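You operate a simulated robot arm through the tools that you are given. There is no shell and no other tool. Be economical: measure what you need, move in short steps, check, and stop when the job is done.

Carry out the task below with a simulated robot arm. There is one attempt and no reset: what you move stays moved.

Task
Weigh the red powder by difference as it goes into the glass beaker.
Fine: tare the full boat, tip it all in, put the empty boat back on the pan; damper stays open.

The check looks at the end state, three seconds after you hand in, the way a careful person would. Anything else that was tipped, shoved, dropped, spilled or broken makes it a failure.

Robot
A 6-joint arm with a two-finger parallel gripper, fixed in place. Base frame: the origin is at the foot of the arm, x ahead of it, y to its left, z up. Units: mm, degrees, N and s.
With the tool pointing down near the work surface it reaches from about 320 to 700 mm from the base axis. Its first joint turns from -166.0 to 166.0 degrees. Payload 4.1 kg.
The tool frame sits at the grasp point between the pads (the TCP): z along the fingers, y along the line on which they close. The tips reach 23 mm beyond it. The gripper opens to 94 mm. The fingers are 38 mm wide and 10 mm thick; the gripper's body (54 by 96 mm) begins 39 mm behind the TCP.
Orientation is that of the tool frame in the base frame, as a unit quaternion [x, y, z, w]. With the fingers straight down and closing along the base's y, the tool's x points along the base's -x, its y along +y and its z along -z.

Tools
- The arm moves only by the tool apply_moves. Its argument "moves" is a list of rows, each a list of 7 numbers: the finger opening in mm, from 0 to 94, then the shift along the base's x, y, z in mm, then the turn, a rotation vector about the base's x, y, z in degrees. In form: [[hand, dx, dy, dz, wx, wy, wz], ...]. A call has 1 to 8 rows; each row shifts and turns the commanded pose from where the row before left it. Rows are played at 5 a second. More than 50 mm and 8.6 degrees between two rows, or a gripper value outside its range, and nothing of the call is played. Where a pose cannot be reached the arm comes as near as it can. A force on the tool above 40 N (or 10 N above the force at the start of the call, whichever is more), or a blocked arm, ends the call early, and 0.2 s more pass. Each finger travels about 45 mm/s and halts on what it meets, pressing with about 26 N; the grip force reading is that of the motor and also rises with nothing between the fingers. The clock runs only during rows and for 0.2 s after the last one: add rows that do not move to give the fingers time. It gives the time, the measured TCP pose, the force on the tool (base axes), the opening and the grip force at its end, in the units of the frame above (readings bear some noise).
- Cameras (640 x 400 px; columns grow to the right, rows downward): "scene" is fixed at [221.2, 500.6, 1713.5]; the picture's right is [-0.83, -0.56, 0.00], its down [-0.44, 0.66, -0.60] and it looks along [0.33, -0.50, -0.80] (base axes); focal length 288 px, centre (320, 200). "wrist" rides on the gripper at [86, 16, -74] in the tool frame; the picture's right is [-0.18, 0.98, 0.00], its down [-0.58, -0.11, -0.81] and it looks along [-0.79, -0.15, 0.59] (tool axes); focal length 243 px, centre (320, 200).
- snapshot(camera): a new picture of that camera. It takes no simulated time.
- raise_lower(by): slides the trunk up (or, below 0, down) by that many mm; the arm rides with it, the base frame stays. It gives what a move gives, with no picture.
- probe_pixels(camera, pixels): there is no depth. For up to 12 entries [column, row, z] of the newest picture of that camera ("zoom" is the newest enlarged one), the place [x, y] in the base frame at which the ray of that pixel passes the height z, good to about 2 mm. It takes no simulated time.
- close_up(camera, box): a new picture of the part [left, top, right, bottom] of that camera's present view, enlarged. It takes no simulated time.
- finish_job(): hands the job in; it is judged then, once.

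Go step by step. Measure first, check grasps and placings, and put right what went wrong. The budget is 80 turns and 54 pictures, counting those below and the enlarged ones. Unless the task says otherwise, let go and move clear before handing in, and close with one line.

The tools are called after ">>>" as name(argument=value, ...) on one line, values as JSON. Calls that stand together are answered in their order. apply_moves: Moves the arm, as the interface text tells. Its arguments: {"type":"object","properties":{"moves":{"type":"array","items":{"type":"array","items":{"type":"number"}}}},"required":["moves"]} The other tools are called the same way: raise_lower (by) slides the trunk up or down; snapshot (camera) takes a picture; probe_pixels (camera, pixels) gives the place at which the rays of pixels pass given heights; close_up (camera, box) takes an enlarged picture of a part of a camera's view; finish_job () hands the job in.

At the start:

```text
t: 0.0
position: [282.9, 95.2, 1283.4]
tcp_rot: [0.001, 1.0, 0.0, 0.0]
contact_force: [0.5, 0.5, -0.1]
width: 94.0
grasp_force: 0.1
trunk travel left (down, up): [-525.0, 65.0]
```

scene: 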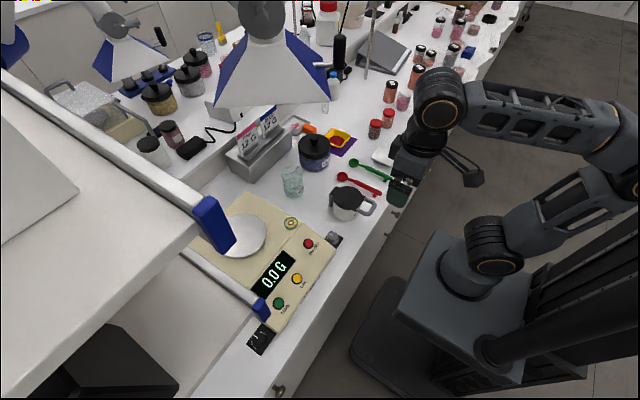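
wrist: 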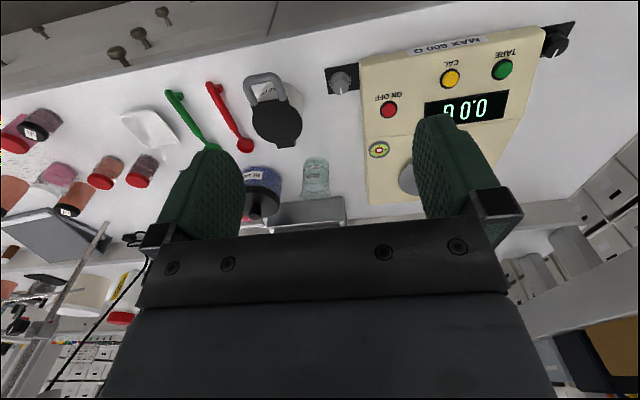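

The balance (display 0.0 G at about (275,275) in scene) has an empty pan. The beaker seems to be at (292,181), and the boat may be the yellow/red item at (340,140) or the white item at (385,155). I'll zoom in on both.

>>> close_up(camera="scene", box=[260, 100, 420, 200])

>>> close_up(camera="scene", box=[170, 180, 360, 350])

>>> close_up(camera="wrist", box=[80, 60, 340, 230])

```text
4.00 times, centred on (340, 150) of scene
```

zoom: 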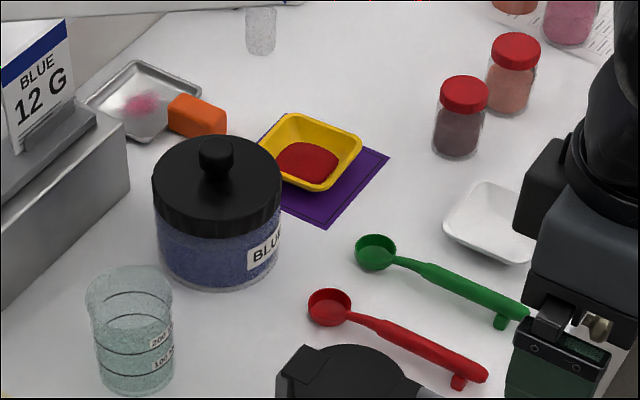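

```text
2.35 times, centred on (265, 265) of scene
```

zoom: 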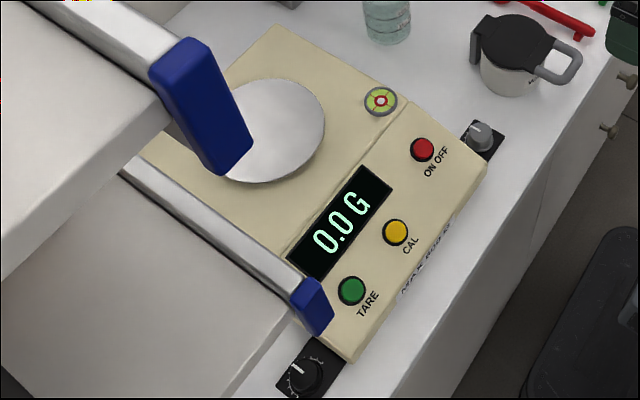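

```text
2.35 times, centred on (210, 145) of wrist
```

zoom: 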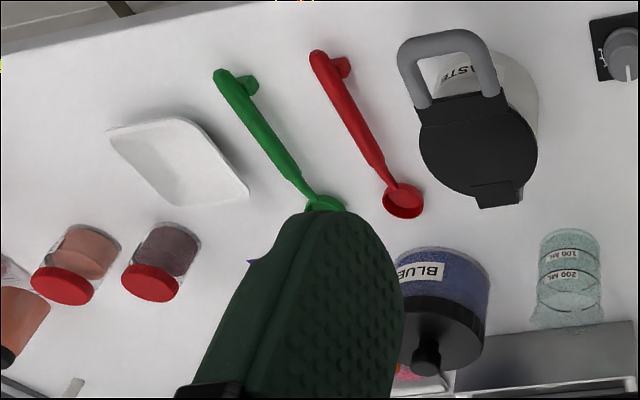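

The yellow boat with the red powder sits on the purple card at scene (337,138), and the beaker is at (293,183). The pan is at (244,235) and TARE at (278,303). I'll measure all of these.

>>> probe_pixels(camera="scene", pixels=[[337.5, 138, 900], [337.5, 138, 920], [294, 194, 900], [292.5, 172.5, 980], [244, 235, 950], [244, 235, 980], [278.4, 303.4, 950], [278.4, 303.4, 980], [346, 195, 960], [313, 150, 980], [345, 182, 905], [357, 164, 905]])

>>> probe_pixels(camera="wrist", pixels=[[502, 70, 930], [502, 70, 950], [502, 70, 970], [379, 150, 930], [379, 150, 950], [379, 150, 970], [316, 193, 900], [316, 160, 980], [389, 109, 950], [276, 145, 970]])

>>> probe_pixels(camera="scene", pixels=[[278.4, 303.4, 930], [278.4, 303.4, 940], [291, 223, 930], [291, 223, 950], [291, 223, 970], [308, 243.5, 950], [225, 225, 950], [266, 219, 950], [330, 128, 920], [350, 135, 920], [343, 147, 920], [325, 140, 920]])

```text
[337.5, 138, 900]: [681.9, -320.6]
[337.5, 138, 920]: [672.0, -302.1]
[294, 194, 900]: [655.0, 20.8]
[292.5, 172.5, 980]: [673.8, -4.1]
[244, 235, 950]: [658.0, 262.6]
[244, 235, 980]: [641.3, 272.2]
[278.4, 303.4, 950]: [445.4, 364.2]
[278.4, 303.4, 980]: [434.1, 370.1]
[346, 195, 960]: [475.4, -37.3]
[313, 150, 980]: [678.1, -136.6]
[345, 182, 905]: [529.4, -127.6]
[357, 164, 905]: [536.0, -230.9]
```

```text
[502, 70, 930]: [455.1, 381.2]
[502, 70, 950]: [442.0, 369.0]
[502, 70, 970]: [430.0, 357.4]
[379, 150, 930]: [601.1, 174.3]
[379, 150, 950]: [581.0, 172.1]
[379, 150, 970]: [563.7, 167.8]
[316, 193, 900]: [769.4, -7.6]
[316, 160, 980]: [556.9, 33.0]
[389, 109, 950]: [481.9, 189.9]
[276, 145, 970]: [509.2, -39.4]
```

```text
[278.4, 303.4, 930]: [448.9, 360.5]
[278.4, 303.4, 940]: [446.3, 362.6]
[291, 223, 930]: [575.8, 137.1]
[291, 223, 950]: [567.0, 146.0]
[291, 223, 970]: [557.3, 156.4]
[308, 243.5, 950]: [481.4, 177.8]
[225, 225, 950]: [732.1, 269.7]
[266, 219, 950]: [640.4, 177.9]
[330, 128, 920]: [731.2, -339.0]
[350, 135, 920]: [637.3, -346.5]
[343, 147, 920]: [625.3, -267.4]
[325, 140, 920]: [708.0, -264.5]
```

The boat is about 80 mm square and aligned with the axes at roughly (672,-302). The beaker is near (660,10) and TARE near (445,365,950). I can't tell how high the blue-and-white hoods hang, so I'll tilt the tool up in place to look ahead.

>>> apply_moves(moves=[[94, 0, 0, 0, 0, -8, 0], [94, 0, 0, 0, 0, -8, 0], [94, 0, 0, 0, 0, -8, 0], [94, 0, 0, 0, 0, -8, 0], [94, 0, 0, 0, 0, -8, 0], [94, 0, 0, 0, 0, 0, 0]])

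>>> snapshot(camera="wrist")

```text
t: 1.4
position: [281.2, 95.3, 1284.4]
tcp_rot: [-0.001, 0.94, 0.0, 0.342]
contact_force: [0.2, 0.0, 0.3]
width: 94.1
grasp_force: 0.0
trunk travel left (down, up): [-525.0, 65.0]
```

```text
48 pictures are left
```

wrist: 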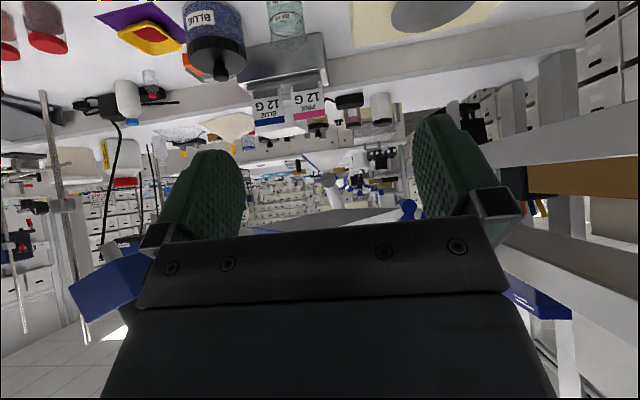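

Everything overhead (blue hood edge at (110,290), grey slab at (330,215)) is above about z 1340, and the shelf is at y > 400, so I'll work low. Next I'll untilt, move toward the boat and lower the trunk.

>>> apply_moves(moves=[[94, 28, -39, 0, 0, 8, 0], [94, 28, -39, 0, 0, 8, 0], [94, 28, -39, 0, 0, 8, 0], [94, 28, -39, 0, 0, 8, 0], [94, 28, -39, 0, 0, 8, 0], [94, 28, -39, 0, 0, 0, 0], [94, 28, -39, 0, 0, 0, 0], [94, 28, -39, 0, 0, 0, 0]])

>>> raise_lower(by=-200)

>>> snapshot(camera="wrist")

>>> snapshot(camera="scene")

```text
t: 3.2
position: [506.3, -219.0, 1282.4]
tcp_rot: [0.001, 1.0, 0.001, -0.001]
contact_force: [-0.1, 0.8, 0.4]
width: 93.8
grasp_force: 0.1
trunk travel left (down, up): [-525.0, 65.0]
```

```text
t: 5.4
position: [506.0, -215.3, 1084.3]
tcp_rot: [0.0, 1.0, -0.001, 0.0]
contact_force: [0.8, -0.3, 0.1]
width: 94.2
grasp_force: 0.0
trunk travel left (down, up): [-325.0, 265.0]
```

```text
47 pictures are left
```

wrist: 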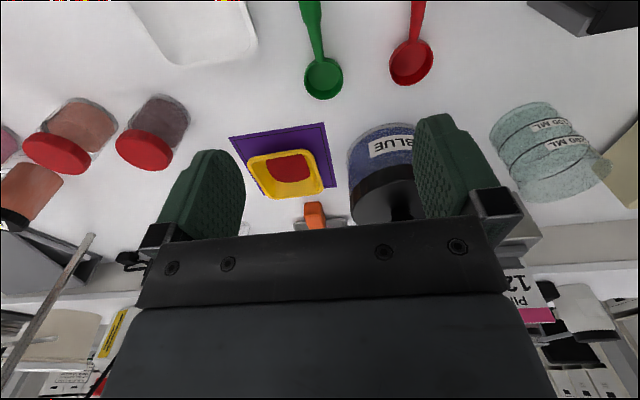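

```text
46 pictures are left
```

scene: 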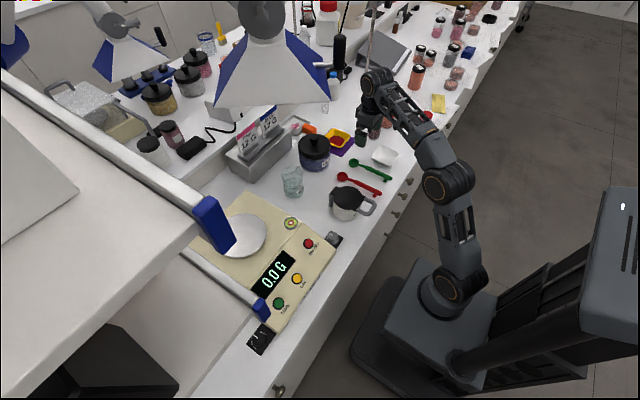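

The boat (wrist (288,175)) is next to the blue jar (380,175). I'll measure the gap with a close-up.

>>> close_up(camera="wrist", box=[220, 100, 430, 231])

>>> close_up(camera="scene", box=[284, 112, 380, 172])

```text
3.05 times, centred on (325, 166) of wrist
```

zoom: 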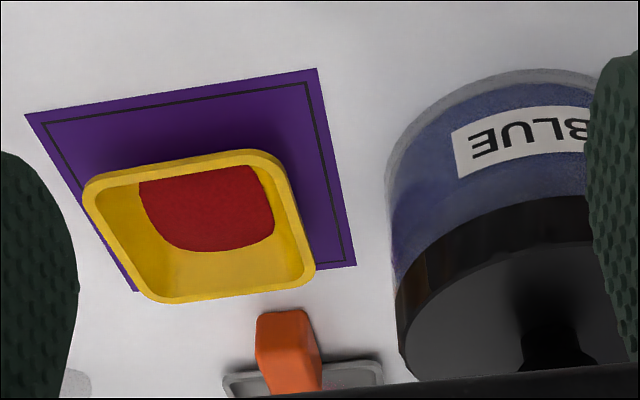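

```text
6.67 times, centred on (332, 142) of scene
```

zoom: 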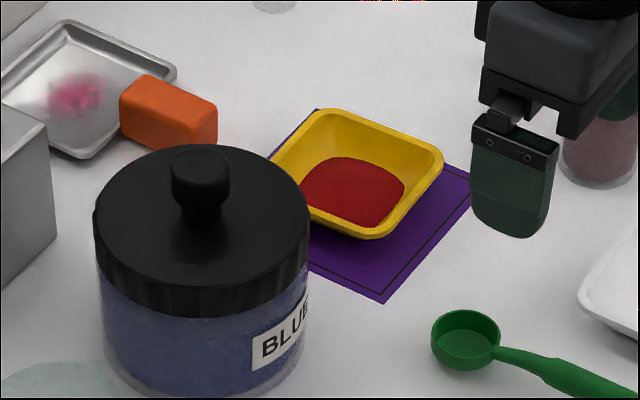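

I'll probe the rim corners, card corners and jar edge in both views.

>>> probe_pixels(camera="scene", pixels=[[332.75, 128.5, 920], [350.3, 135.25, 920], [340.25, 147.7, 920], [325.25, 136.75, 920], [332.75, 128.5, 930], [350.3, 135.25, 930], [340.25, 147.7, 930], [342, 157, 900], [355.5, 141, 900], [330, 147.2, 975], [298.5, 144.3, 975], [314.4, 145, 975]])

>>> snapshot(camera="wrist")

>>> probe_pixels(camera="wrist", pixels=[[228.3, 138.1, 900], [324, 122.7, 900], [336.8, 187.3, 900], [248.9, 160.4, 920], [310.2, 151.3, 920], [322.7, 191.6, 920], [269.3, 198.1, 920], [248.9, 160.4, 930], [310.2, 151.3, 930], [322.7, 191.6, 930], [347, 156.2, 910], [350.2, 198.8, 975]])

```text
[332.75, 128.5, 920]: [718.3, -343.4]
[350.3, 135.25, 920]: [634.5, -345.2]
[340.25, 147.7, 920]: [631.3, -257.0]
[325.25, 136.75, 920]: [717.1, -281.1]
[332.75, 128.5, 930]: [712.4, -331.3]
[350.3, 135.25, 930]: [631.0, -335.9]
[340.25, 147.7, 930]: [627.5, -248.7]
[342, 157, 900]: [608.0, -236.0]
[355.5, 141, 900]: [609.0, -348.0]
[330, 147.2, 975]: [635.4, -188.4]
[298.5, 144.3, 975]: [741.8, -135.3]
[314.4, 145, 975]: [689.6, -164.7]
```

```text
43 pictures are left
```

wrist: 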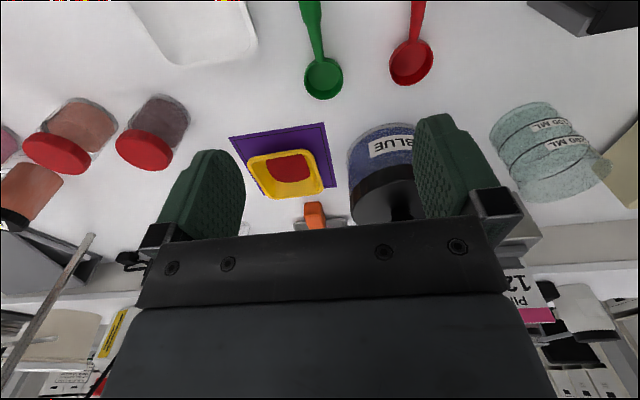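

```text
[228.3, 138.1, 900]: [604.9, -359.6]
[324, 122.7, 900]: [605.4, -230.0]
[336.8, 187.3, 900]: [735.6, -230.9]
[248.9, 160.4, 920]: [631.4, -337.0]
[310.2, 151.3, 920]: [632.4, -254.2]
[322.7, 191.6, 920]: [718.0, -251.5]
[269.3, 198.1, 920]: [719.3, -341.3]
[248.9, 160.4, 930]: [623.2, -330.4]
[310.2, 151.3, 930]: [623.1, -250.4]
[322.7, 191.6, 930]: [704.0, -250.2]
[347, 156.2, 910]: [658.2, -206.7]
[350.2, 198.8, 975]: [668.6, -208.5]
```

Both views agree: the rim is at z≈921, x 631–718, y −341…−254, about 86 mm square and centred at (674,−298). The jar edge is at y≈−208, so a finger fits beside the boat. I'll test whether the arm reaches above the boat centre with the tool vertical.

>>> apply_moves(moves=[[94, 42, -20.25, 0, 0, 0, 0], [94, 42, -20.25, 0, 0, 0, 0], [94, 42, -20.25, 0, 0, 0, 0], [94, 42, -20.25, 0, 0, 0, 0], [94, 0, 0, 0, 0, 0, 0], [94, 0, 0, 0, 0, 0, 0]])

>>> snapshot(camera="wrist")

```text
t: 6.8
position: [564.3, -245.1, 1051.6]
tcp_rot: [0.0, 1.0, -0.001, 0.0]
contact_force: [0.1, -0.1, 0.4]
width: 93.9
grasp_force: 0.0
out of reach, approached as far as the arm can: row 1, 2, 3, 4
trunk travel left (down, up): [-325.0, 265.0]
```

```text
42 pictures are left
```

wrist: 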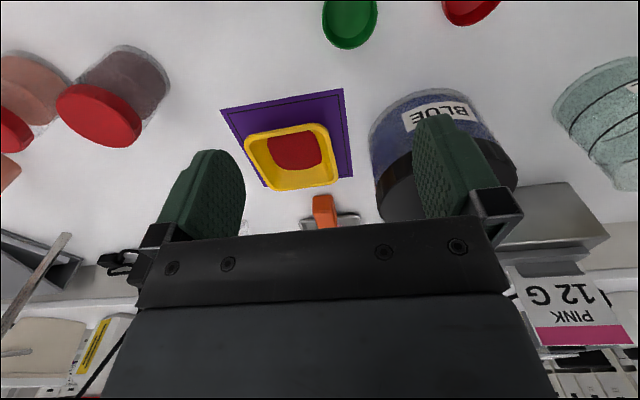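

The reach stops at about 615 mm here because the shoulder is too low relative to the wrist. I'll raise the trunk and come down with the arm instead.

>>> raise_lower(by=200)

>>> apply_moves(moves=[[94, 0, 0, -49, 0, 0, 0], [94, 0, 0, -49, 0, 0, 0], [94, 0, 0, -49, 0, 0, 0], [94, 0, 0, -49, 0, 0, 0], [94, 0, 0, 0, 0, 0, 0], [94, 0, 0, 0, 0, 0, 0]])

```text
t: 8.9
position: [565.0, -244.5, 1252.1]
tcp_rot: [0.0, 1.0, 0.0, 0.0]
contact_force: [0.1, -0.7, 0.0]
width: 94.0
grasp_force: 0.1
trunk travel left (down, up): [-525.0, 65.0]
```

```text
t: 10.3
position: [566.6, -246.5, 1055.5]
tcp_rot: [0.0, 1.0, 0.0, 0.0]
contact_force: [-0.5, 0.4, 0.2]
width: 94.2
grasp_force: 0.1
trunk travel left (down, up): [-525.0, 65.0]
```

The command follows the reached pose. Now I'll extend over the boat at this relative height.

>>> apply_moves(moves=[[94, 36, -17.2, 0, 0, 0, 0], [94, 36, -17.2, 0, 0, 0, 0], [94, 36, -17.2, 0, 0, 0, 0], [94, 0, 0, 0, 0, 0, 0], [94, 0, 0, 0, 0, 0, 0]])

```text
t: 11.5
position: [634.1, -279.0, 1050.8]
tcp_rot: [0.001, 1.0, 0.0, 0.001]
contact_force: [0.2, -0.4, -0.1]
width: 94.0
grasp_force: 0.0
out of reach, approached as far as the arm can: row 2, 3
trunk travel left (down, up): [-525.0, 65.0]
```

The fit gives a maximum vertical reach of about 710 mm, and I need 737. Leaning the fingers outward by about 12° about y should cover the rest, so I'll tilt and position above the boat.

>>> apply_moves(moves=[[94, 0, 0, -25, 0, -6, 0], [94, 0, 0, -26, 0, -6, 0], [94, 20, -9.5, 0, 0, 0, 0], [94, 20, -9.5, 0, 0, 0, 0], [94, 0, 0, 0, 0, 0, 0], [94, 0, 0, 0, 0, 0, 0]])

>>> snapshot(camera="wrist")

>>> close_up(camera="scene", box=[284, 92, 412, 172])

```text
t: 12.9
position: [672.4, -295.6, 1001.9]
tcp_rot: [0.0, 0.994, 0.0, 0.105]
contact_force: [0.4, 0.6, -0.6]
width: 94.2
grasp_force: 0.2
trunk travel left (down, up): [-525.0, 65.0]
```

```text
41 pictures are left
```

wrist: 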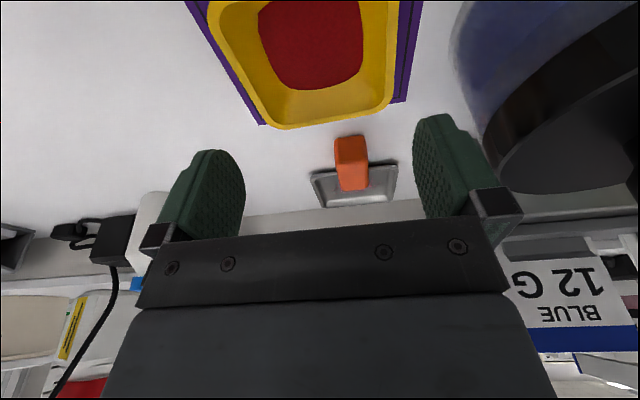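

```text
5.00 times, centred on (348, 132) of scene
```

zoom: 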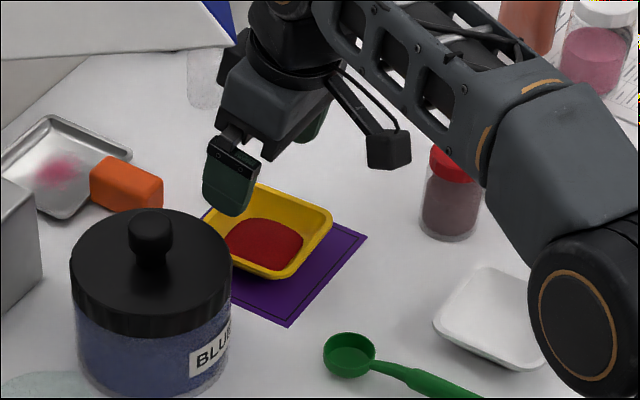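

The reach works: TCP is at (672.4,−295.6,1002). The camera on its bracket is a physical part, which I must remember when pouring. I'll re-measure the rim in this view to centre in y.

>>> probe_pixels(camera="wrist", pixels=[[211, 22, 921], [399, 22, 921], [257, 110, 921], [391, 85, 921], [285, 128, 921], [370, 112, 921], [266, 124, 900], [406, 101, 900], [489, 145, 975]])

```text
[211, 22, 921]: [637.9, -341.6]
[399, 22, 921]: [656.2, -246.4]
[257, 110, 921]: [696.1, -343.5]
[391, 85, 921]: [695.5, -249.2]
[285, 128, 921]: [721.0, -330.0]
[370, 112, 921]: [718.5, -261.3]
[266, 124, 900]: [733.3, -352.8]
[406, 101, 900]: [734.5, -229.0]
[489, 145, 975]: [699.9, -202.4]
```

This view gives the rim as wider (about 95 mm) than my corner-based estimate, so the 94 mm opening may be tight. I'll measure edge midpoints more carefully.

>>> apply_moves(moves=[[94, -40, 0, 0, 0, 0, 0], [94, -40, 0, 0, 0, 0, 0], [94, 0, 0, 0, 0, 0, 0]])

>>> close_up(camera="wrist", box=[160, 20, 480, 220])

>>> close_up(camera="scene", box=[300, 112, 380, 162])

```text
t: 13.7
position: [597.1, -298.1, 999.9]
tcp_rot: [0.0, 0.995, 0.0, 0.105]
contact_force: [0.5, 0.2, -0.4]
width: 94.1
grasp_force: 0.1
trunk travel left (down, up): [-525.0, 65.0]
```

```text
2.00 times, centred on (320, 120) of wrist
```

zoom: 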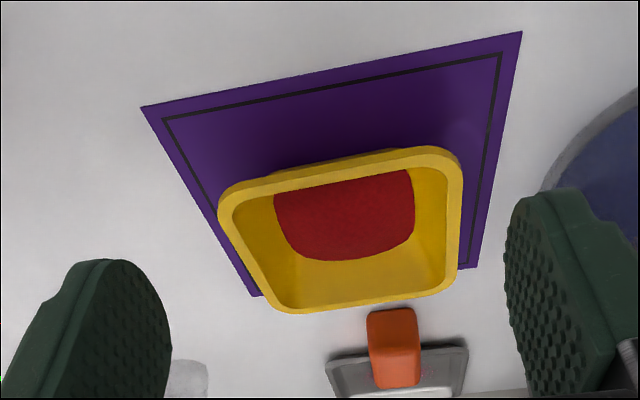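

```text
8.00 times, centred on (340, 137) of scene
```

zoom: 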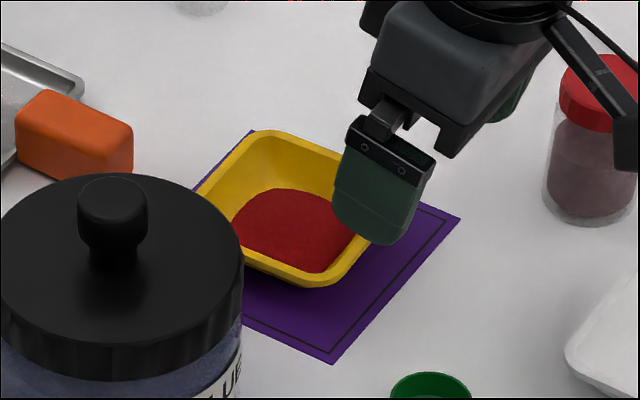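

>>> close_up(camera="wrist", box=[160, 20, 480, 220])

>>> probe_pixels(camera="zoom", pixels=[[240, 250, 921], [463, 220, 921], [240, 250, 931], [463, 220, 931], [340, 162, 921], [362, 307, 921], [340, 162, 931], [362, 307, 931], [142, 106, 900], [521, 31, 900], [478, 267, 900], [258, 296, 900]])

```text
2.00 times, centred on (320, 120) of wrist
```

zoom: 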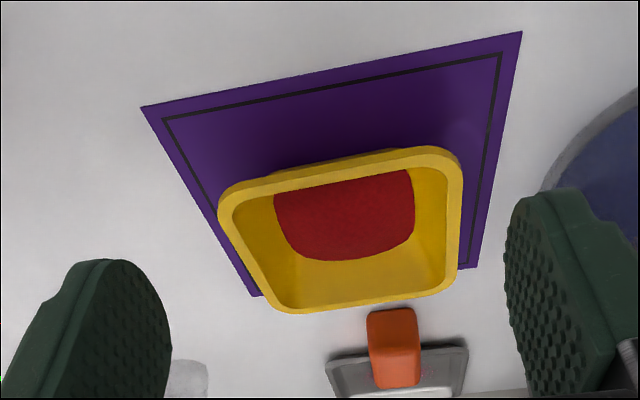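

```text
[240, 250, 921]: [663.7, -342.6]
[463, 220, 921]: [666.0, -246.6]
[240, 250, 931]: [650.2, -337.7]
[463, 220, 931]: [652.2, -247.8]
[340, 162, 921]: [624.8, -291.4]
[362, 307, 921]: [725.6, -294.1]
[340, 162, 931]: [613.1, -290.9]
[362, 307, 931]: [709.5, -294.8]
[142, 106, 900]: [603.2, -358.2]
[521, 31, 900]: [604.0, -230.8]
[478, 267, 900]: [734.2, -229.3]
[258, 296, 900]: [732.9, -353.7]
```

The rim measures about 96 × 100 mm outside, so the gripper can't straddle it. I'll pinch the near (−x) wall instead, with the closing axis in the x–z plane and the tool leaning about 42° forward, parallel to the sloping wall. First I'll back off and turn the hand.

>>> apply_moves(moves=[[80, -20, 0, 25, 0, 6, 0], [66, -20, 0, 25, 0, 6, 0], [50, 0, 0, 0, 0, 0, 7.5], [40, 0, 0, 0, 0, 0, 7.5], [30, 0, 0, 0, 0, 0, 7.5], [24, 0, 0, 0, 0, 0, 7.5], [24, 0, 0, 0, 0, 0, 7.5], [24, 0, 0, 0, 0, 0, 7.5]])

>>> apply_moves(moves=[[24, 0, 0, 0, 0, 0, 7.5], [24, 0, 0, 0, 0, 0, 7.5], [24, 0, 0, 0, 0, 0, 7.5], [24, 0, 0, 0, 0, 0, 7.5], [24, 0, 0, 0, 0, 0, 7.5], [24, 0, 0, 0, 0, 0, 7.5], [24, 0, 0, 0, 0, 0, 0]])

>>> apply_moves(moves=[[24, 0, 0, 0, 0, -8.4, 0], [24, 0, 0, 0, 0, -8.4, 0], [24, 0, 0, 0, 0, -8.4, 0], [24, 0, 0, 0, 0, -8.4, 0], [24, 0, 0, 0, 0, -8.4, 0], [24, 0, 0, 0, 0, 0, 0]])

>>> snapshot(camera="scene")

>>> snapshot(camera="wrist")

```text
t: 15.5
position: [553.8, -297.0, 1052.1]
tcp_rot: [-0.384, 0.923, 0.0, 0.0]
contact_force: [0.4, 0.4, -0.4]
width: 23.8
grasp_force: 0.1
trunk travel left (down, up): [-525.0, 65.0]
```

```text
t: 17.1
position: [554.6, -296.3, 1052.2]
tcp_rot: [0.708, -0.706, 0.001, 0.0]
contact_force: [0.7, 0.6, 0.0]
width: 24.2
grasp_force: 0.0
trunk travel left (down, up): [-525.0, 65.0]
```

```text
t: 18.5
position: [554.7, -296.4, 1051.8]
tcp_rot: [-0.66, 0.66, -0.254, 0.253]
contact_force: [0.3, -0.1, 0.3]
width: 24.2
grasp_force: 0.0
trunk travel left (down, up): [-525.0, 65.0]
```

```text
36 pictures are left
```

scene: 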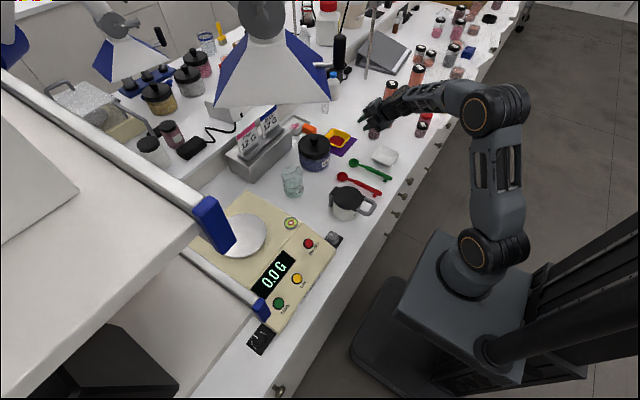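

```text
35 pictures are left
```

wrist: 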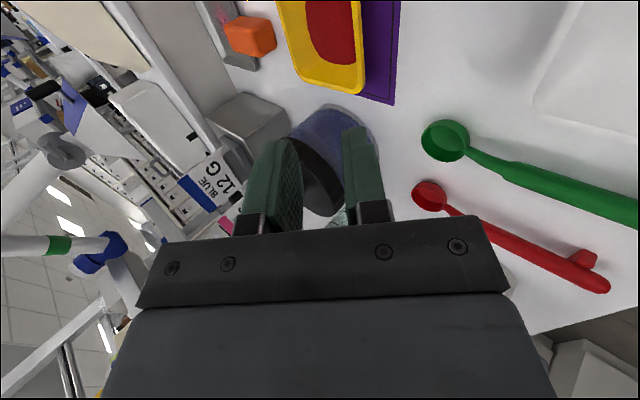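

The orientation is right. I'll check the red-capped jar clearance for the camera and move to a pre-grasp about 60 mm back along the tool axis for a side view of the boat wall.

>>> probe_pixels(camera="scene", pixels=[[374, 138, 900], [375, 121, 970], [363, 140, 900]])

>>> apply_moves(moves=[[20, 12, 0, -39, 0, 0, 0], [20, 11, 0, -38.5, 0, 0, 0], [20, 0, 0, 0, 0, 0, 0]])

>>> snapshot(camera="wrist")

>>> close_up(camera="scene", box=[316, 100, 412, 160])

```text
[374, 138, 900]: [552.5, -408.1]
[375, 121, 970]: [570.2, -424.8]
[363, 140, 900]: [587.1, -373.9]
```

```text
t: 19.3
position: [595.5, -300.7, 991.6]
tcp_rot: [-0.66, 0.663, -0.25, 0.25]
contact_force: [-0.3, -0.1, 0.4]
width: 19.7
grasp_force: 0.0
out of reach, approached as far as the arm can: row 1, 2
trunk travel left (down, up): [-525.0, 65.0]
```

```text
34 pictures are left
```

wrist: 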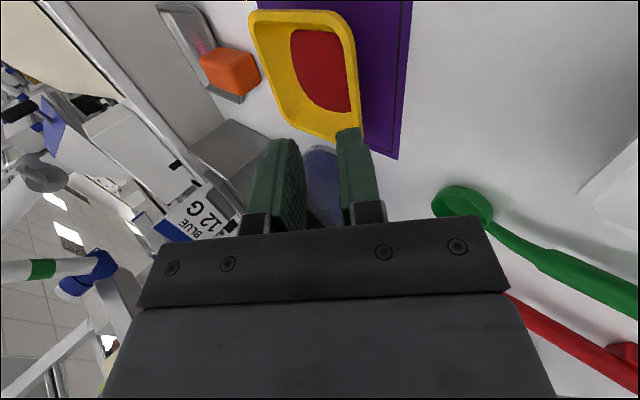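

```text
6.67 times, centred on (364, 130) of scene
```

zoom: 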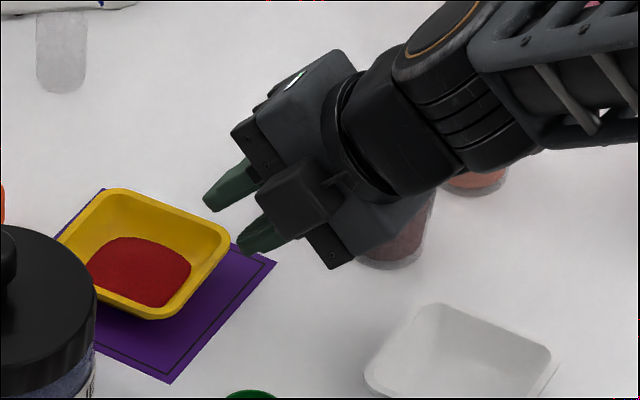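

The out-of-reach stop comes from forearm and tool being almost in line (scene close-up around (400,120)), which is a wrist singularity. I'll raise the arm and lower the trunk by 200 mm, so the forearm stays above. I'll also grip at y≈−278 to keep the camera clear of the red-capped jar at (552,−409).

>>> apply_moves(moves=[[20, -10, 4, 49, 0, 0, 0], [20, -10, 4, 49, 0, 0, 0], [20, -10, 5, 49, 0, 0, 0], [20, -10, 5, 48, 0, 0, 0], [20, 0, 5, 48, 0, 0, 0], [20, 0, 0, 0, 0, 0, 0]])

>>> raise_lower(by=-200)

```text
refused: row 1 steps farther than a row can; nothing moved
```

```text
t: 20.3
position: [597.6, -301.1, 935.0]
tcp_rot: [0.661, -0.656, 0.265, -0.25]
contact_force: [-23.6, 20.0, 15.9]
width: 20.1
grasp_force: 0.0
trunk travel left (down, up): [-454.0, 136.0]
stopped: the force on the tool passed its limit (the readings are from after the stop); the commanded pose is now the measured one
```

My move was refused for a step slightly over 50 mm, and the trunk then lowered on its own until a contact stopped it at about 35 N. I'll look at what was touched before moving.

>>> snapshot(camera="wrist")

>>> close_up(camera="scene", box=[316, 100, 412, 160])

```text
32 pictures are left
```

wrist: 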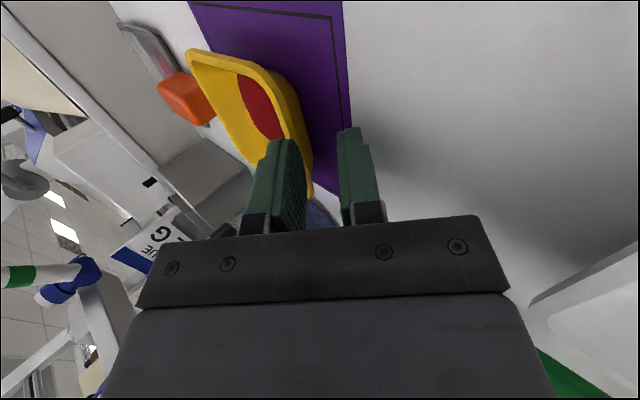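

```text
6.67 times, centred on (364, 130) of scene
```

zoom: 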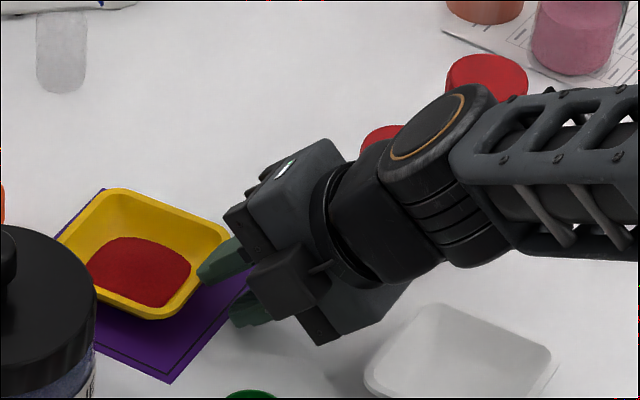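

The boat looks unmoved, with its rim still where it was in the scene view. I'll raise the trunk straight back up to break contact and check the red-capped jars.

>>> raise_lower(by=130)

>>> apply_moves(moves=[[20, -8, 3, 45, 0, 0, 0], [20, -8, 4, 45, 0, 0, 0], [20, -8, 4, 45, 0, 0, 0], [20, 0, 4, 45, 0, 0, 0], [20, 0, 4, 30, 0, 0, 0]])

>>> close_up(camera="scene", box=[316, 80, 476, 180])

```text
t: 21.9
position: [599.8, -303.5, 1061.7]
tcp_rot: [0.662, -0.657, 0.262, -0.249]
contact_force: [-0.3, 0.0, 0.1]
width: 19.9
grasp_force: 0.1
trunk travel left (down, up): [-584.0, 6.0]
```

```text
t: 23.1
position: [576.9, -284.7, 1273.5]
tcp_rot: [0.661, -0.657, 0.263, -0.249]
contact_force: [-0.2, 0.4, 0.8]
width: 20.0
grasp_force: 0.0
trunk travel left (down, up): [-584.0, 6.0]
```

```text
4.00 times, centred on (396, 130) of scene
```

zoom: 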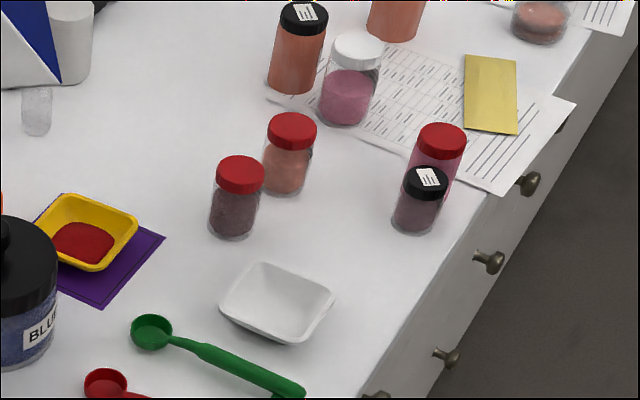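

Nothing was displaced: the dark red-capped jar is still upright at scene (374,138), and the boat rim and white tray match the first picture. Now I'll lower the trunk from this safe height.

>>> raise_lower(by=-240)

```text
t: 25.6
position: [575.2, -283.6, 1033.2]
tcp_rot: [0.662, -0.656, 0.262, -0.249]
contact_force: [0.3, 1.1, -0.2]
width: 20.1
grasp_force: 0.1
trunk travel left (down, up): [-344.0, 246.0]
```

I'll step down to the pre-grasp at (578,−278,975).

>>> apply_moves(moves=[[20, 1, 3, -29, 0, 0, 0], [20, 2, 3, -29, 0, 0, 0], [20, 0, 0, 0, 0, 0, 0]])

>>> snapshot(camera="wrist")

>>> close_up(camera="scene", box=[316, 100, 412, 160])

```text
t: 26.4
position: [580.5, -278.3, 974.3]
tcp_rot: [0.662, -0.656, 0.263, -0.248]
contact_force: [0.4, 0.2, 0.2]
width: 20.1
grasp_force: 0.0
trunk travel left (down, up): [-344.0, 246.0]
```

```text
29 pictures are left
```

wrist: 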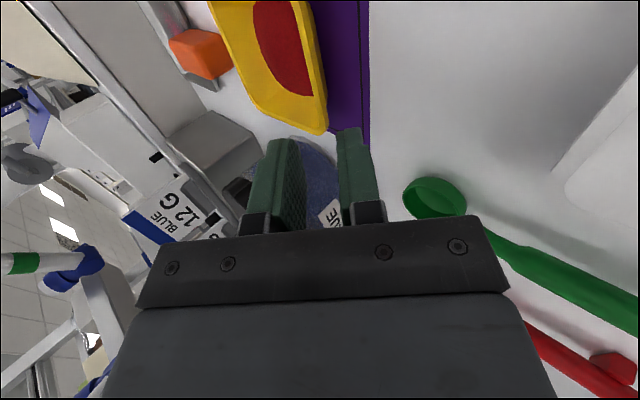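

```text
6.67 times, centred on (364, 130) of scene
```

zoom: 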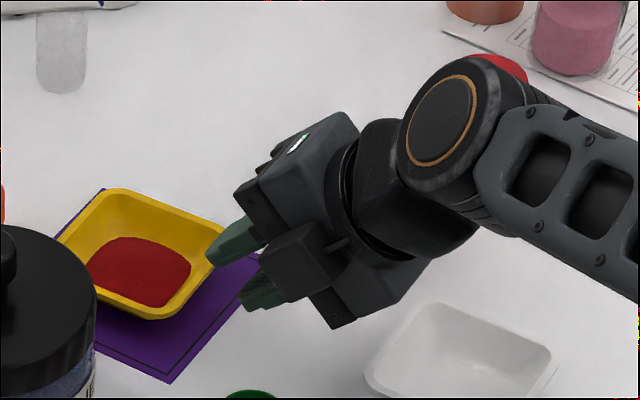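

Reached cleanly. I'll re-measure the near rim from this view, then advance 30 mm along the tool axis.

>>> probe_pixels(camera="wrist", pixels=[[310, 30, 921], [319, 70, 921], [325, 105, 921], [314, 133, 921]])

>>> apply_moves(moves=[[20, 10, 0, -11, 0, 0, 0], [20, 10, 0, -11, 0, 0, 0], [20, 0, 0, 0, 0, 0, 0]])

>>> close_up(camera="wrist", box=[180, 40, 440, 240])

>>> close_up(camera="scene", box=[316, 120, 380, 160])

```text
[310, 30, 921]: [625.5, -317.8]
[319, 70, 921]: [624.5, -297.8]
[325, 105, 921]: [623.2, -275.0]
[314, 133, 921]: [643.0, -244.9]
```

```text
t: 27.2
position: [599.2, -278.9, 953.7]
tcp_rot: [0.662, -0.656, 0.263, -0.249]
contact_force: [0.7, 0.9, 0.8]
width: 19.9
grasp_force: 0.1
trunk travel left (down, up): [-344.0, 246.0]
```

```text
2.00 times, centred on (310, 140) of wrist
```

zoom: 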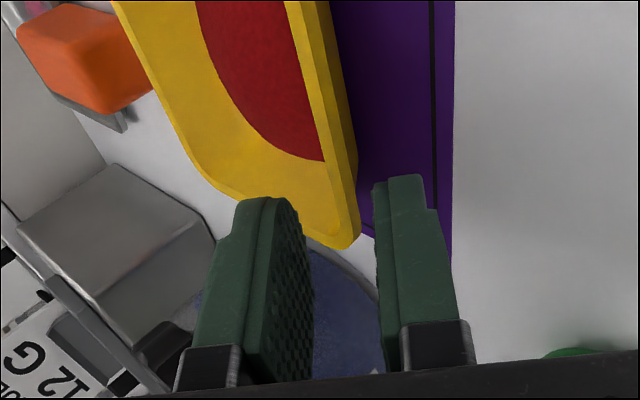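

```text
10.00 times, centred on (348, 140) of scene
```

zoom: 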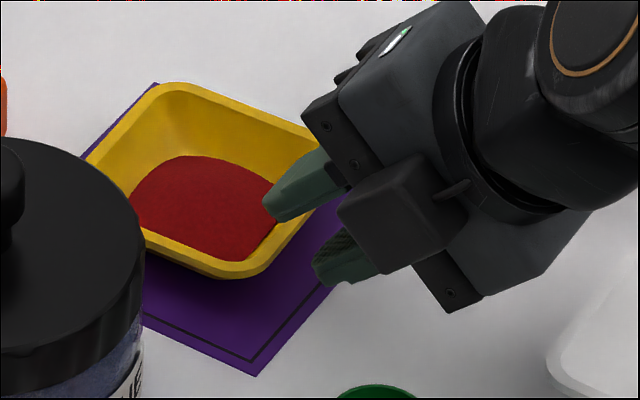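

The rim at x≈624 lies centred between the pads, about 20 mm ahead of the tips. I'll narrow to 15 mm and advance 28 mm in two steps so the lower finger stays off the table.

>>> apply_moves(moves=[[15, 0, 0, 0, 0, 0, 0], [15, 6.7, 0, -7.4, 0, 0, 0], [15, 6.7, 0, -7.4, 0, 0, 0], [15, 0, 0, 0, 0, 0, 0]])

>>> close_up(camera="wrist", box=[180, 40, 440, 240])

>>> close_up(camera="scene", box=[316, 120, 380, 160])

```text
t: 28.2
position: [614.6, -279.2, 937.1]
tcp_rot: [0.662, -0.657, 0.262, -0.249]
contact_force: [0.5, 0.2, 0.0]
width: 15.2
grasp_force: 0.1
trunk travel left (down, up): [-344.0, 246.0]
```

```text
2.00 times, centred on (310, 140) of wrist
```

zoom: 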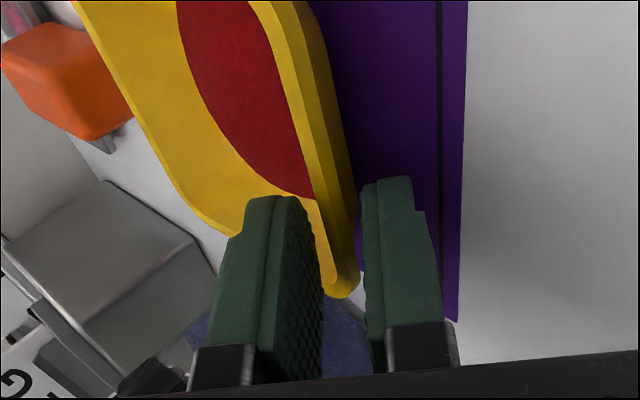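

```text
10.00 times, centred on (348, 140) of scene
```

zoom: 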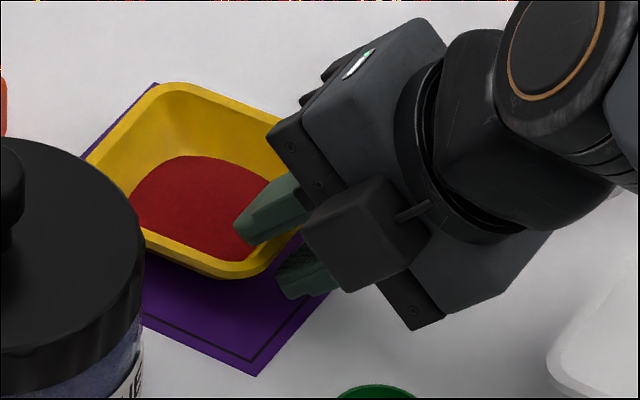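

The rim now enters the gap between the tips and no force is felt. I'll advance 9 mm more and close on the wall.

>>> apply_moves(moves=[[15, 6, 0, -6.7, 0, 0, 0], [15, 0, 0, 0, 0, 0, 0]])

>>> apply_moves(moves=[[8, 0, 0, 0, 0, 0, 0], [4, 0, 0, 0, 0, 0, 0], [0, 0, 0, 0, 0, 0, 0], [0, 0, 0, 0, 0, 0, 0]])

>>> close_up(camera="wrist", box=[180, 40, 440, 240])

>>> close_up(camera="scene", box=[316, 120, 380, 160])

```text
t: 28.8
position: [618.4, -278.0, 931.1]
tcp_rot: [0.662, -0.657, 0.262, -0.247]
contact_force: [0.5, -0.8, 0.5]
width: 15.2
grasp_force: 0.0
trunk travel left (down, up): [-344.0, 246.0]
```

```text
t: 29.8
position: [618.3, -278.5, 929.8]
tcp_rot: [0.662, -0.657, 0.263, -0.249]
contact_force: [-0.3, -0.6, -0.3]
width: 1.6
grasp_force: 26.5
trunk travel left (down, up): [-344.0, 246.0]
```

```text
2.00 times, centred on (310, 140) of wrist
```

zoom: 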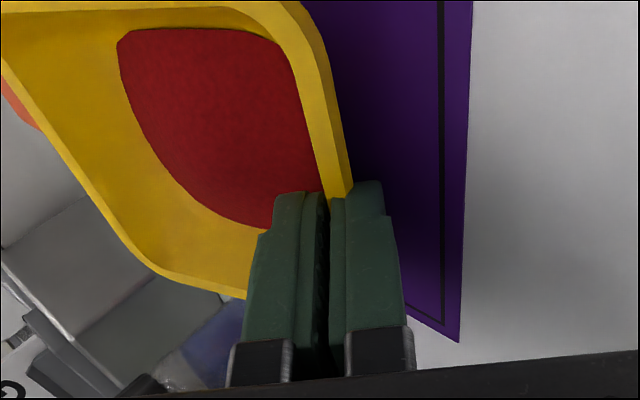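

```text
10.00 times, centred on (348, 140) of scene
```

zoom: 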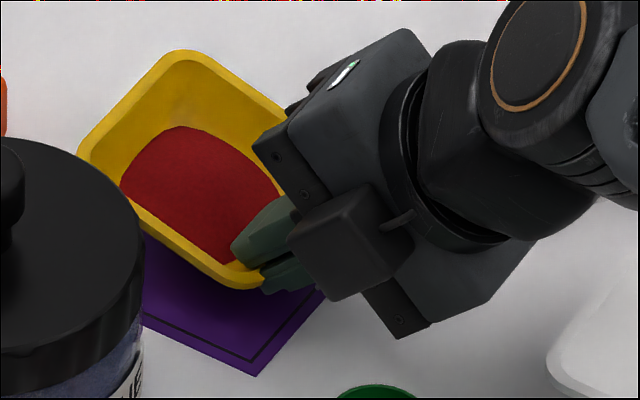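

The wall is gripped (1.6 mm, 26.5 N), but closing tipped the boat's far edge up because the wall is steeper than my tool angle. The powder is still inside. I'll lift gently and turn about +y to level it.

>>> apply_moves(moves=[[0, 0, 0, 15, 0, 0, 0], [0, 0, 0, 15, 0, 3, 0], [0, 0, 0, 15, 0, 4, 0], [0, 0, 0, 15, 0, 4, 0], [0, 0, 0, 0, 0, 4, 0], [0, 0, 0, 0, 0, 0, 0]])

>>> snapshot(camera="wrist")

>>> close_up(camera="scene", box=[300, 100, 396, 160])

```text
t: 31.2
position: [617.8, -278.2, 990.4]
tcp_rot: [0.691, -0.684, 0.173, -0.16]
contact_force: [-0.1, 0.0, 0.3]
width: 1.5
grasp_force: 26.4
trunk travel left (down, up): [-344.0, 246.0]
```

```text
21 pictures are left
```

wrist: 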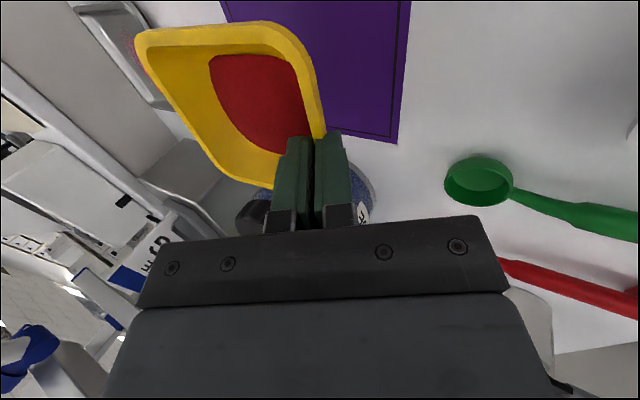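

```text
6.67 times, centred on (348, 130) of scene
```

zoom: 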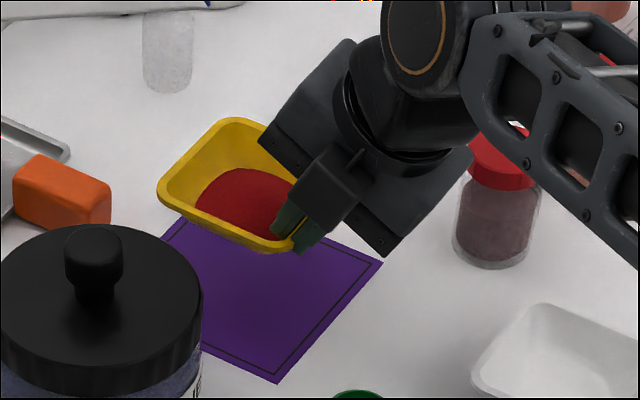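

The boat is held, with the powder bed inside. I'll check how level it is by finding the height at which the far corners match their known y (−343 and −247).

>>> probe_pixels(camera="scene", pixels=[[334.8, 118, 970], [334.8, 118, 980], [334.8, 118, 990], [324, 128.5, 970], [324, 128.5, 980], [324, 128.5, 990], [341.2, 137.6, 970], [341.2, 137.6, 980], [341.2, 137.6, 990]])

>>> probe_pixels(camera="wrist", pixels=[[136, 45, 970], [136, 45, 980], [136, 45, 990], [290, 24, 970], [290, 24, 980], [290, 24, 990], [232, 178, 970], [232, 178, 980], [232, 178, 990]])

```text
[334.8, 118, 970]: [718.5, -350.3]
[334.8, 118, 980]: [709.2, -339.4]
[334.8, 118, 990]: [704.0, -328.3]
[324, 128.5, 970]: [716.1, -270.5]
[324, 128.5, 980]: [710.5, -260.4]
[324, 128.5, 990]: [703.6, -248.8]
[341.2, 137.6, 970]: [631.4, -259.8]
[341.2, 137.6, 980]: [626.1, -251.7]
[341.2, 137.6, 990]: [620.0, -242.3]
```

```text
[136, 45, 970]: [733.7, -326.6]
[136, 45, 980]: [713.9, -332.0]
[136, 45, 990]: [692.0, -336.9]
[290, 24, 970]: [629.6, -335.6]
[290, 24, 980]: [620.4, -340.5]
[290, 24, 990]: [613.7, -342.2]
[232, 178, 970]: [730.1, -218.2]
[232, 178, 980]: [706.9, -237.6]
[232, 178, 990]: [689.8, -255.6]
```

The rim is level at z≈984 (all corners agree within a few mm), with the boat's centre at TCP +48 in x and −15 in y, and its bottom 27 below the TCP. I'll raise with the trunk and carry it toward the balance.

>>> raise_lower(by=90)

>>> apply_moves(moves=[[0, 0, 20, 0, 0, 0, 0], [0, 0, 40, 0, 0, 0, 0], [0, 0, 40, 0, 0, 0, 0], [0, 0, 40, 0, 0, 0, 0], [0, 0, 40, 0, 0, 0, 0], [0, 0, 40, 0, 0, 0, 0], [0, 0, 30, 0, 0, 0, 0], [0, 0, 10, 0, 0, 0, 0]])

>>> snapshot(camera="wrist")

```text
t: 32.5
position: [617.2, -279.3, 1081.0]
tcp_rot: [0.69, -0.684, 0.174, -0.161]
contact_force: [0.6, -0.6, -0.7]
width: 1.6
grasp_force: 26.4
trunk travel left (down, up): [-434.0, 156.0]
```

```text
t: 34.3
position: [618.7, -18.6, 1079.6]
tcp_rot: [0.69, -0.684, 0.174, -0.161]
contact_force: [-0.7, 0.1, -1.2]
width: 1.7
grasp_force: 25.9
trunk travel left (down, up): [-434.0, 156.0]
```

```text
19 pictures are left
```

wrist: 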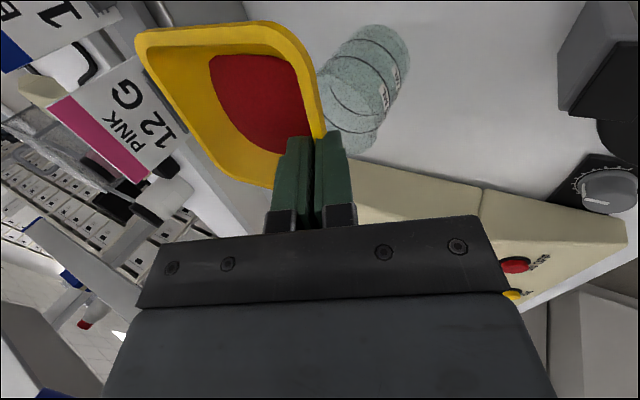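

The beaker is visible at (365,85). I'll measure its base and rim, then move on toward the pan.

>>> probe_pixels(camera="wrist", pixels=[[385, 47, 901], [350, 118, 970], [350, 118, 980], [350, 118, 990], [350, 118, 1000], [324, 90, 980], [375, 140, 980]])

>>> probe_pixels(camera="scene", pixels=[[292.5, 172.5, 970], [292.5, 172.5, 990], [292.5, 172.5, 1000], [293.6, 194, 901]])

>>> apply_moves(moves=[[0, 0, 20, 0, 0, 0, 0], [0, 0, 40, 0, 0, 0, 0], [0, 0, 40, 0, 0, 0, 0], [0, 0, 30, 0, 0, 0, 0], [0, 0, 10, 0, 0, 0, 0]])

>>> snapshot(camera="wrist")

```text
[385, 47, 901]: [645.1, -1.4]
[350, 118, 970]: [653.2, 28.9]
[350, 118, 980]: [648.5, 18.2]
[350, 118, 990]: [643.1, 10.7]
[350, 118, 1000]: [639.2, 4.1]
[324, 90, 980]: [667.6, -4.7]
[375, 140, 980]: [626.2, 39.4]
```

```text
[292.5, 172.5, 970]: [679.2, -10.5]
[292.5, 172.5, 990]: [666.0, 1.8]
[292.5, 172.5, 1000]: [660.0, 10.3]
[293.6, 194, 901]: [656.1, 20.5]
```

```text
t: 35.5
position: [616.4, 122.2, 1080.3]
tcp_rot: [0.69, -0.684, 0.175, -0.162]
contact_force: [0.1, -0.1, 0.8]
width: 1.5
grasp_force: 26.0
trunk travel left (down, up): [-434.0, 156.0]
```

```text
18 pictures are left
```

wrist: 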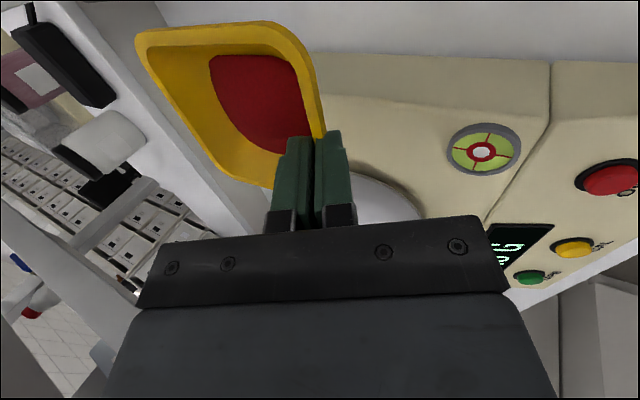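

The bubble level (484,150) and the pan's near edge (385,185) are visible. I'll triangulate the balance heights.

>>> probe_pixels(camera="wrist", pixels=[[484, 150, 960], [484, 150, 970], [484, 150, 980], [531, 278, 940], [531, 278, 950], [531, 278, 960], [574, 247, 950], [610, 179, 950], [421, 212, 980], [421, 212, 990], [380, 177, 980], [380, 177, 990]])

>>> close_up(camera="scene", box=[210, 180, 338, 260])

```text
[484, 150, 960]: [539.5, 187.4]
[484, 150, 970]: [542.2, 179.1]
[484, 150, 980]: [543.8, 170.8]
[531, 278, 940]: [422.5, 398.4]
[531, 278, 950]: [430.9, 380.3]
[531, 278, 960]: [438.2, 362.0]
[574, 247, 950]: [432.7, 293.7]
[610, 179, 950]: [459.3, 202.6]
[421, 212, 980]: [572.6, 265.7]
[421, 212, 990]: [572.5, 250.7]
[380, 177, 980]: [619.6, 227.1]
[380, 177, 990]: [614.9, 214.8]
```

```text
5.00 times, centred on (274, 220) of scene
```

zoom: 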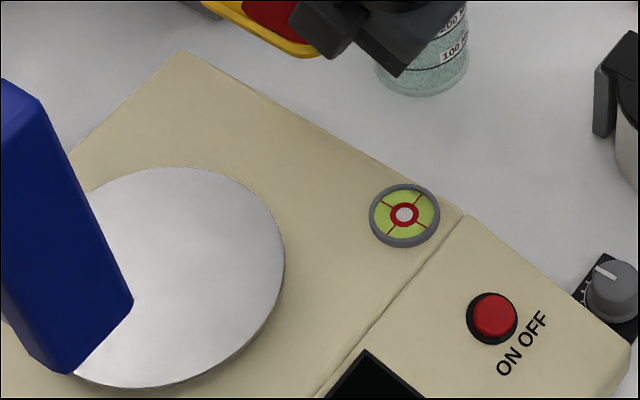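

The balance top is at z≈988, TARE at about (439,364,959), and the pan centre at about (632,279) with z≈998 and radius 65. The shelf edge is at y≈440, z≈1250, well clear. I'll bring the boat over the pan: TCP to (584,294).

>>> apply_moves(moves=[[0, -6, 30, 0, 0, 0, 0], [0, -6, 35, 0, 0, 0, 0], [0, -7, 38, 0, 0, 0, 0], [0, -7, 38, 0, 0, 0, 0], [0, -5, 20, 0, 0, 0, 0], [0, 0, 10, -15, 0, 0, 0], [0, 0, 0, -15, 0, 0, 0]])

>>> snapshot(camera="wrist")

>>> snapshot(camera="scene")

```text
t: 37.1
position: [586.5, 292.8, 1049.5]
tcp_rot: [0.69, -0.683, 0.175, -0.161]
contact_force: [-0.5, 0.2, -0.8]
width: 1.3
grasp_force: 25.7
trunk travel left (down, up): [-434.0, 156.0]
```

```text
16 pictures are left
```

wrist: 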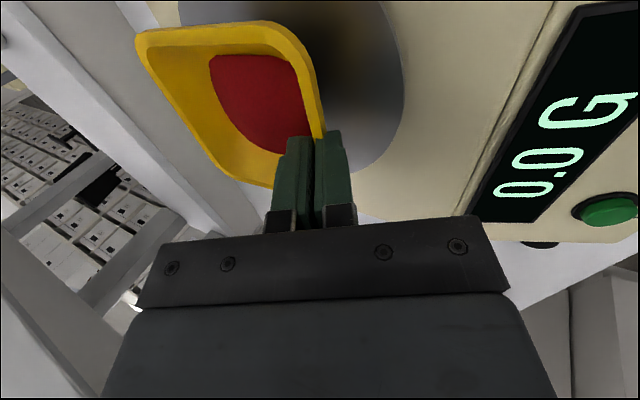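

```text
15 pictures are left
```

scene: 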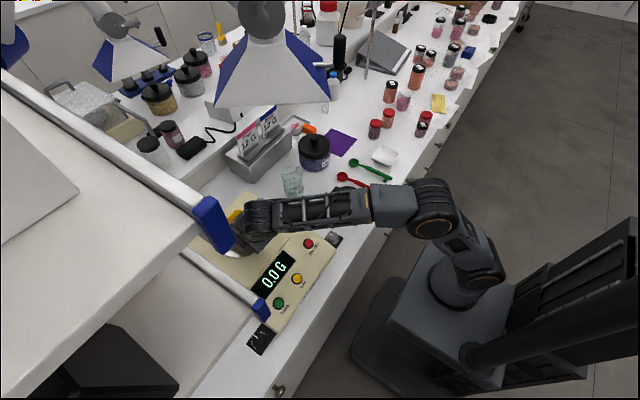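

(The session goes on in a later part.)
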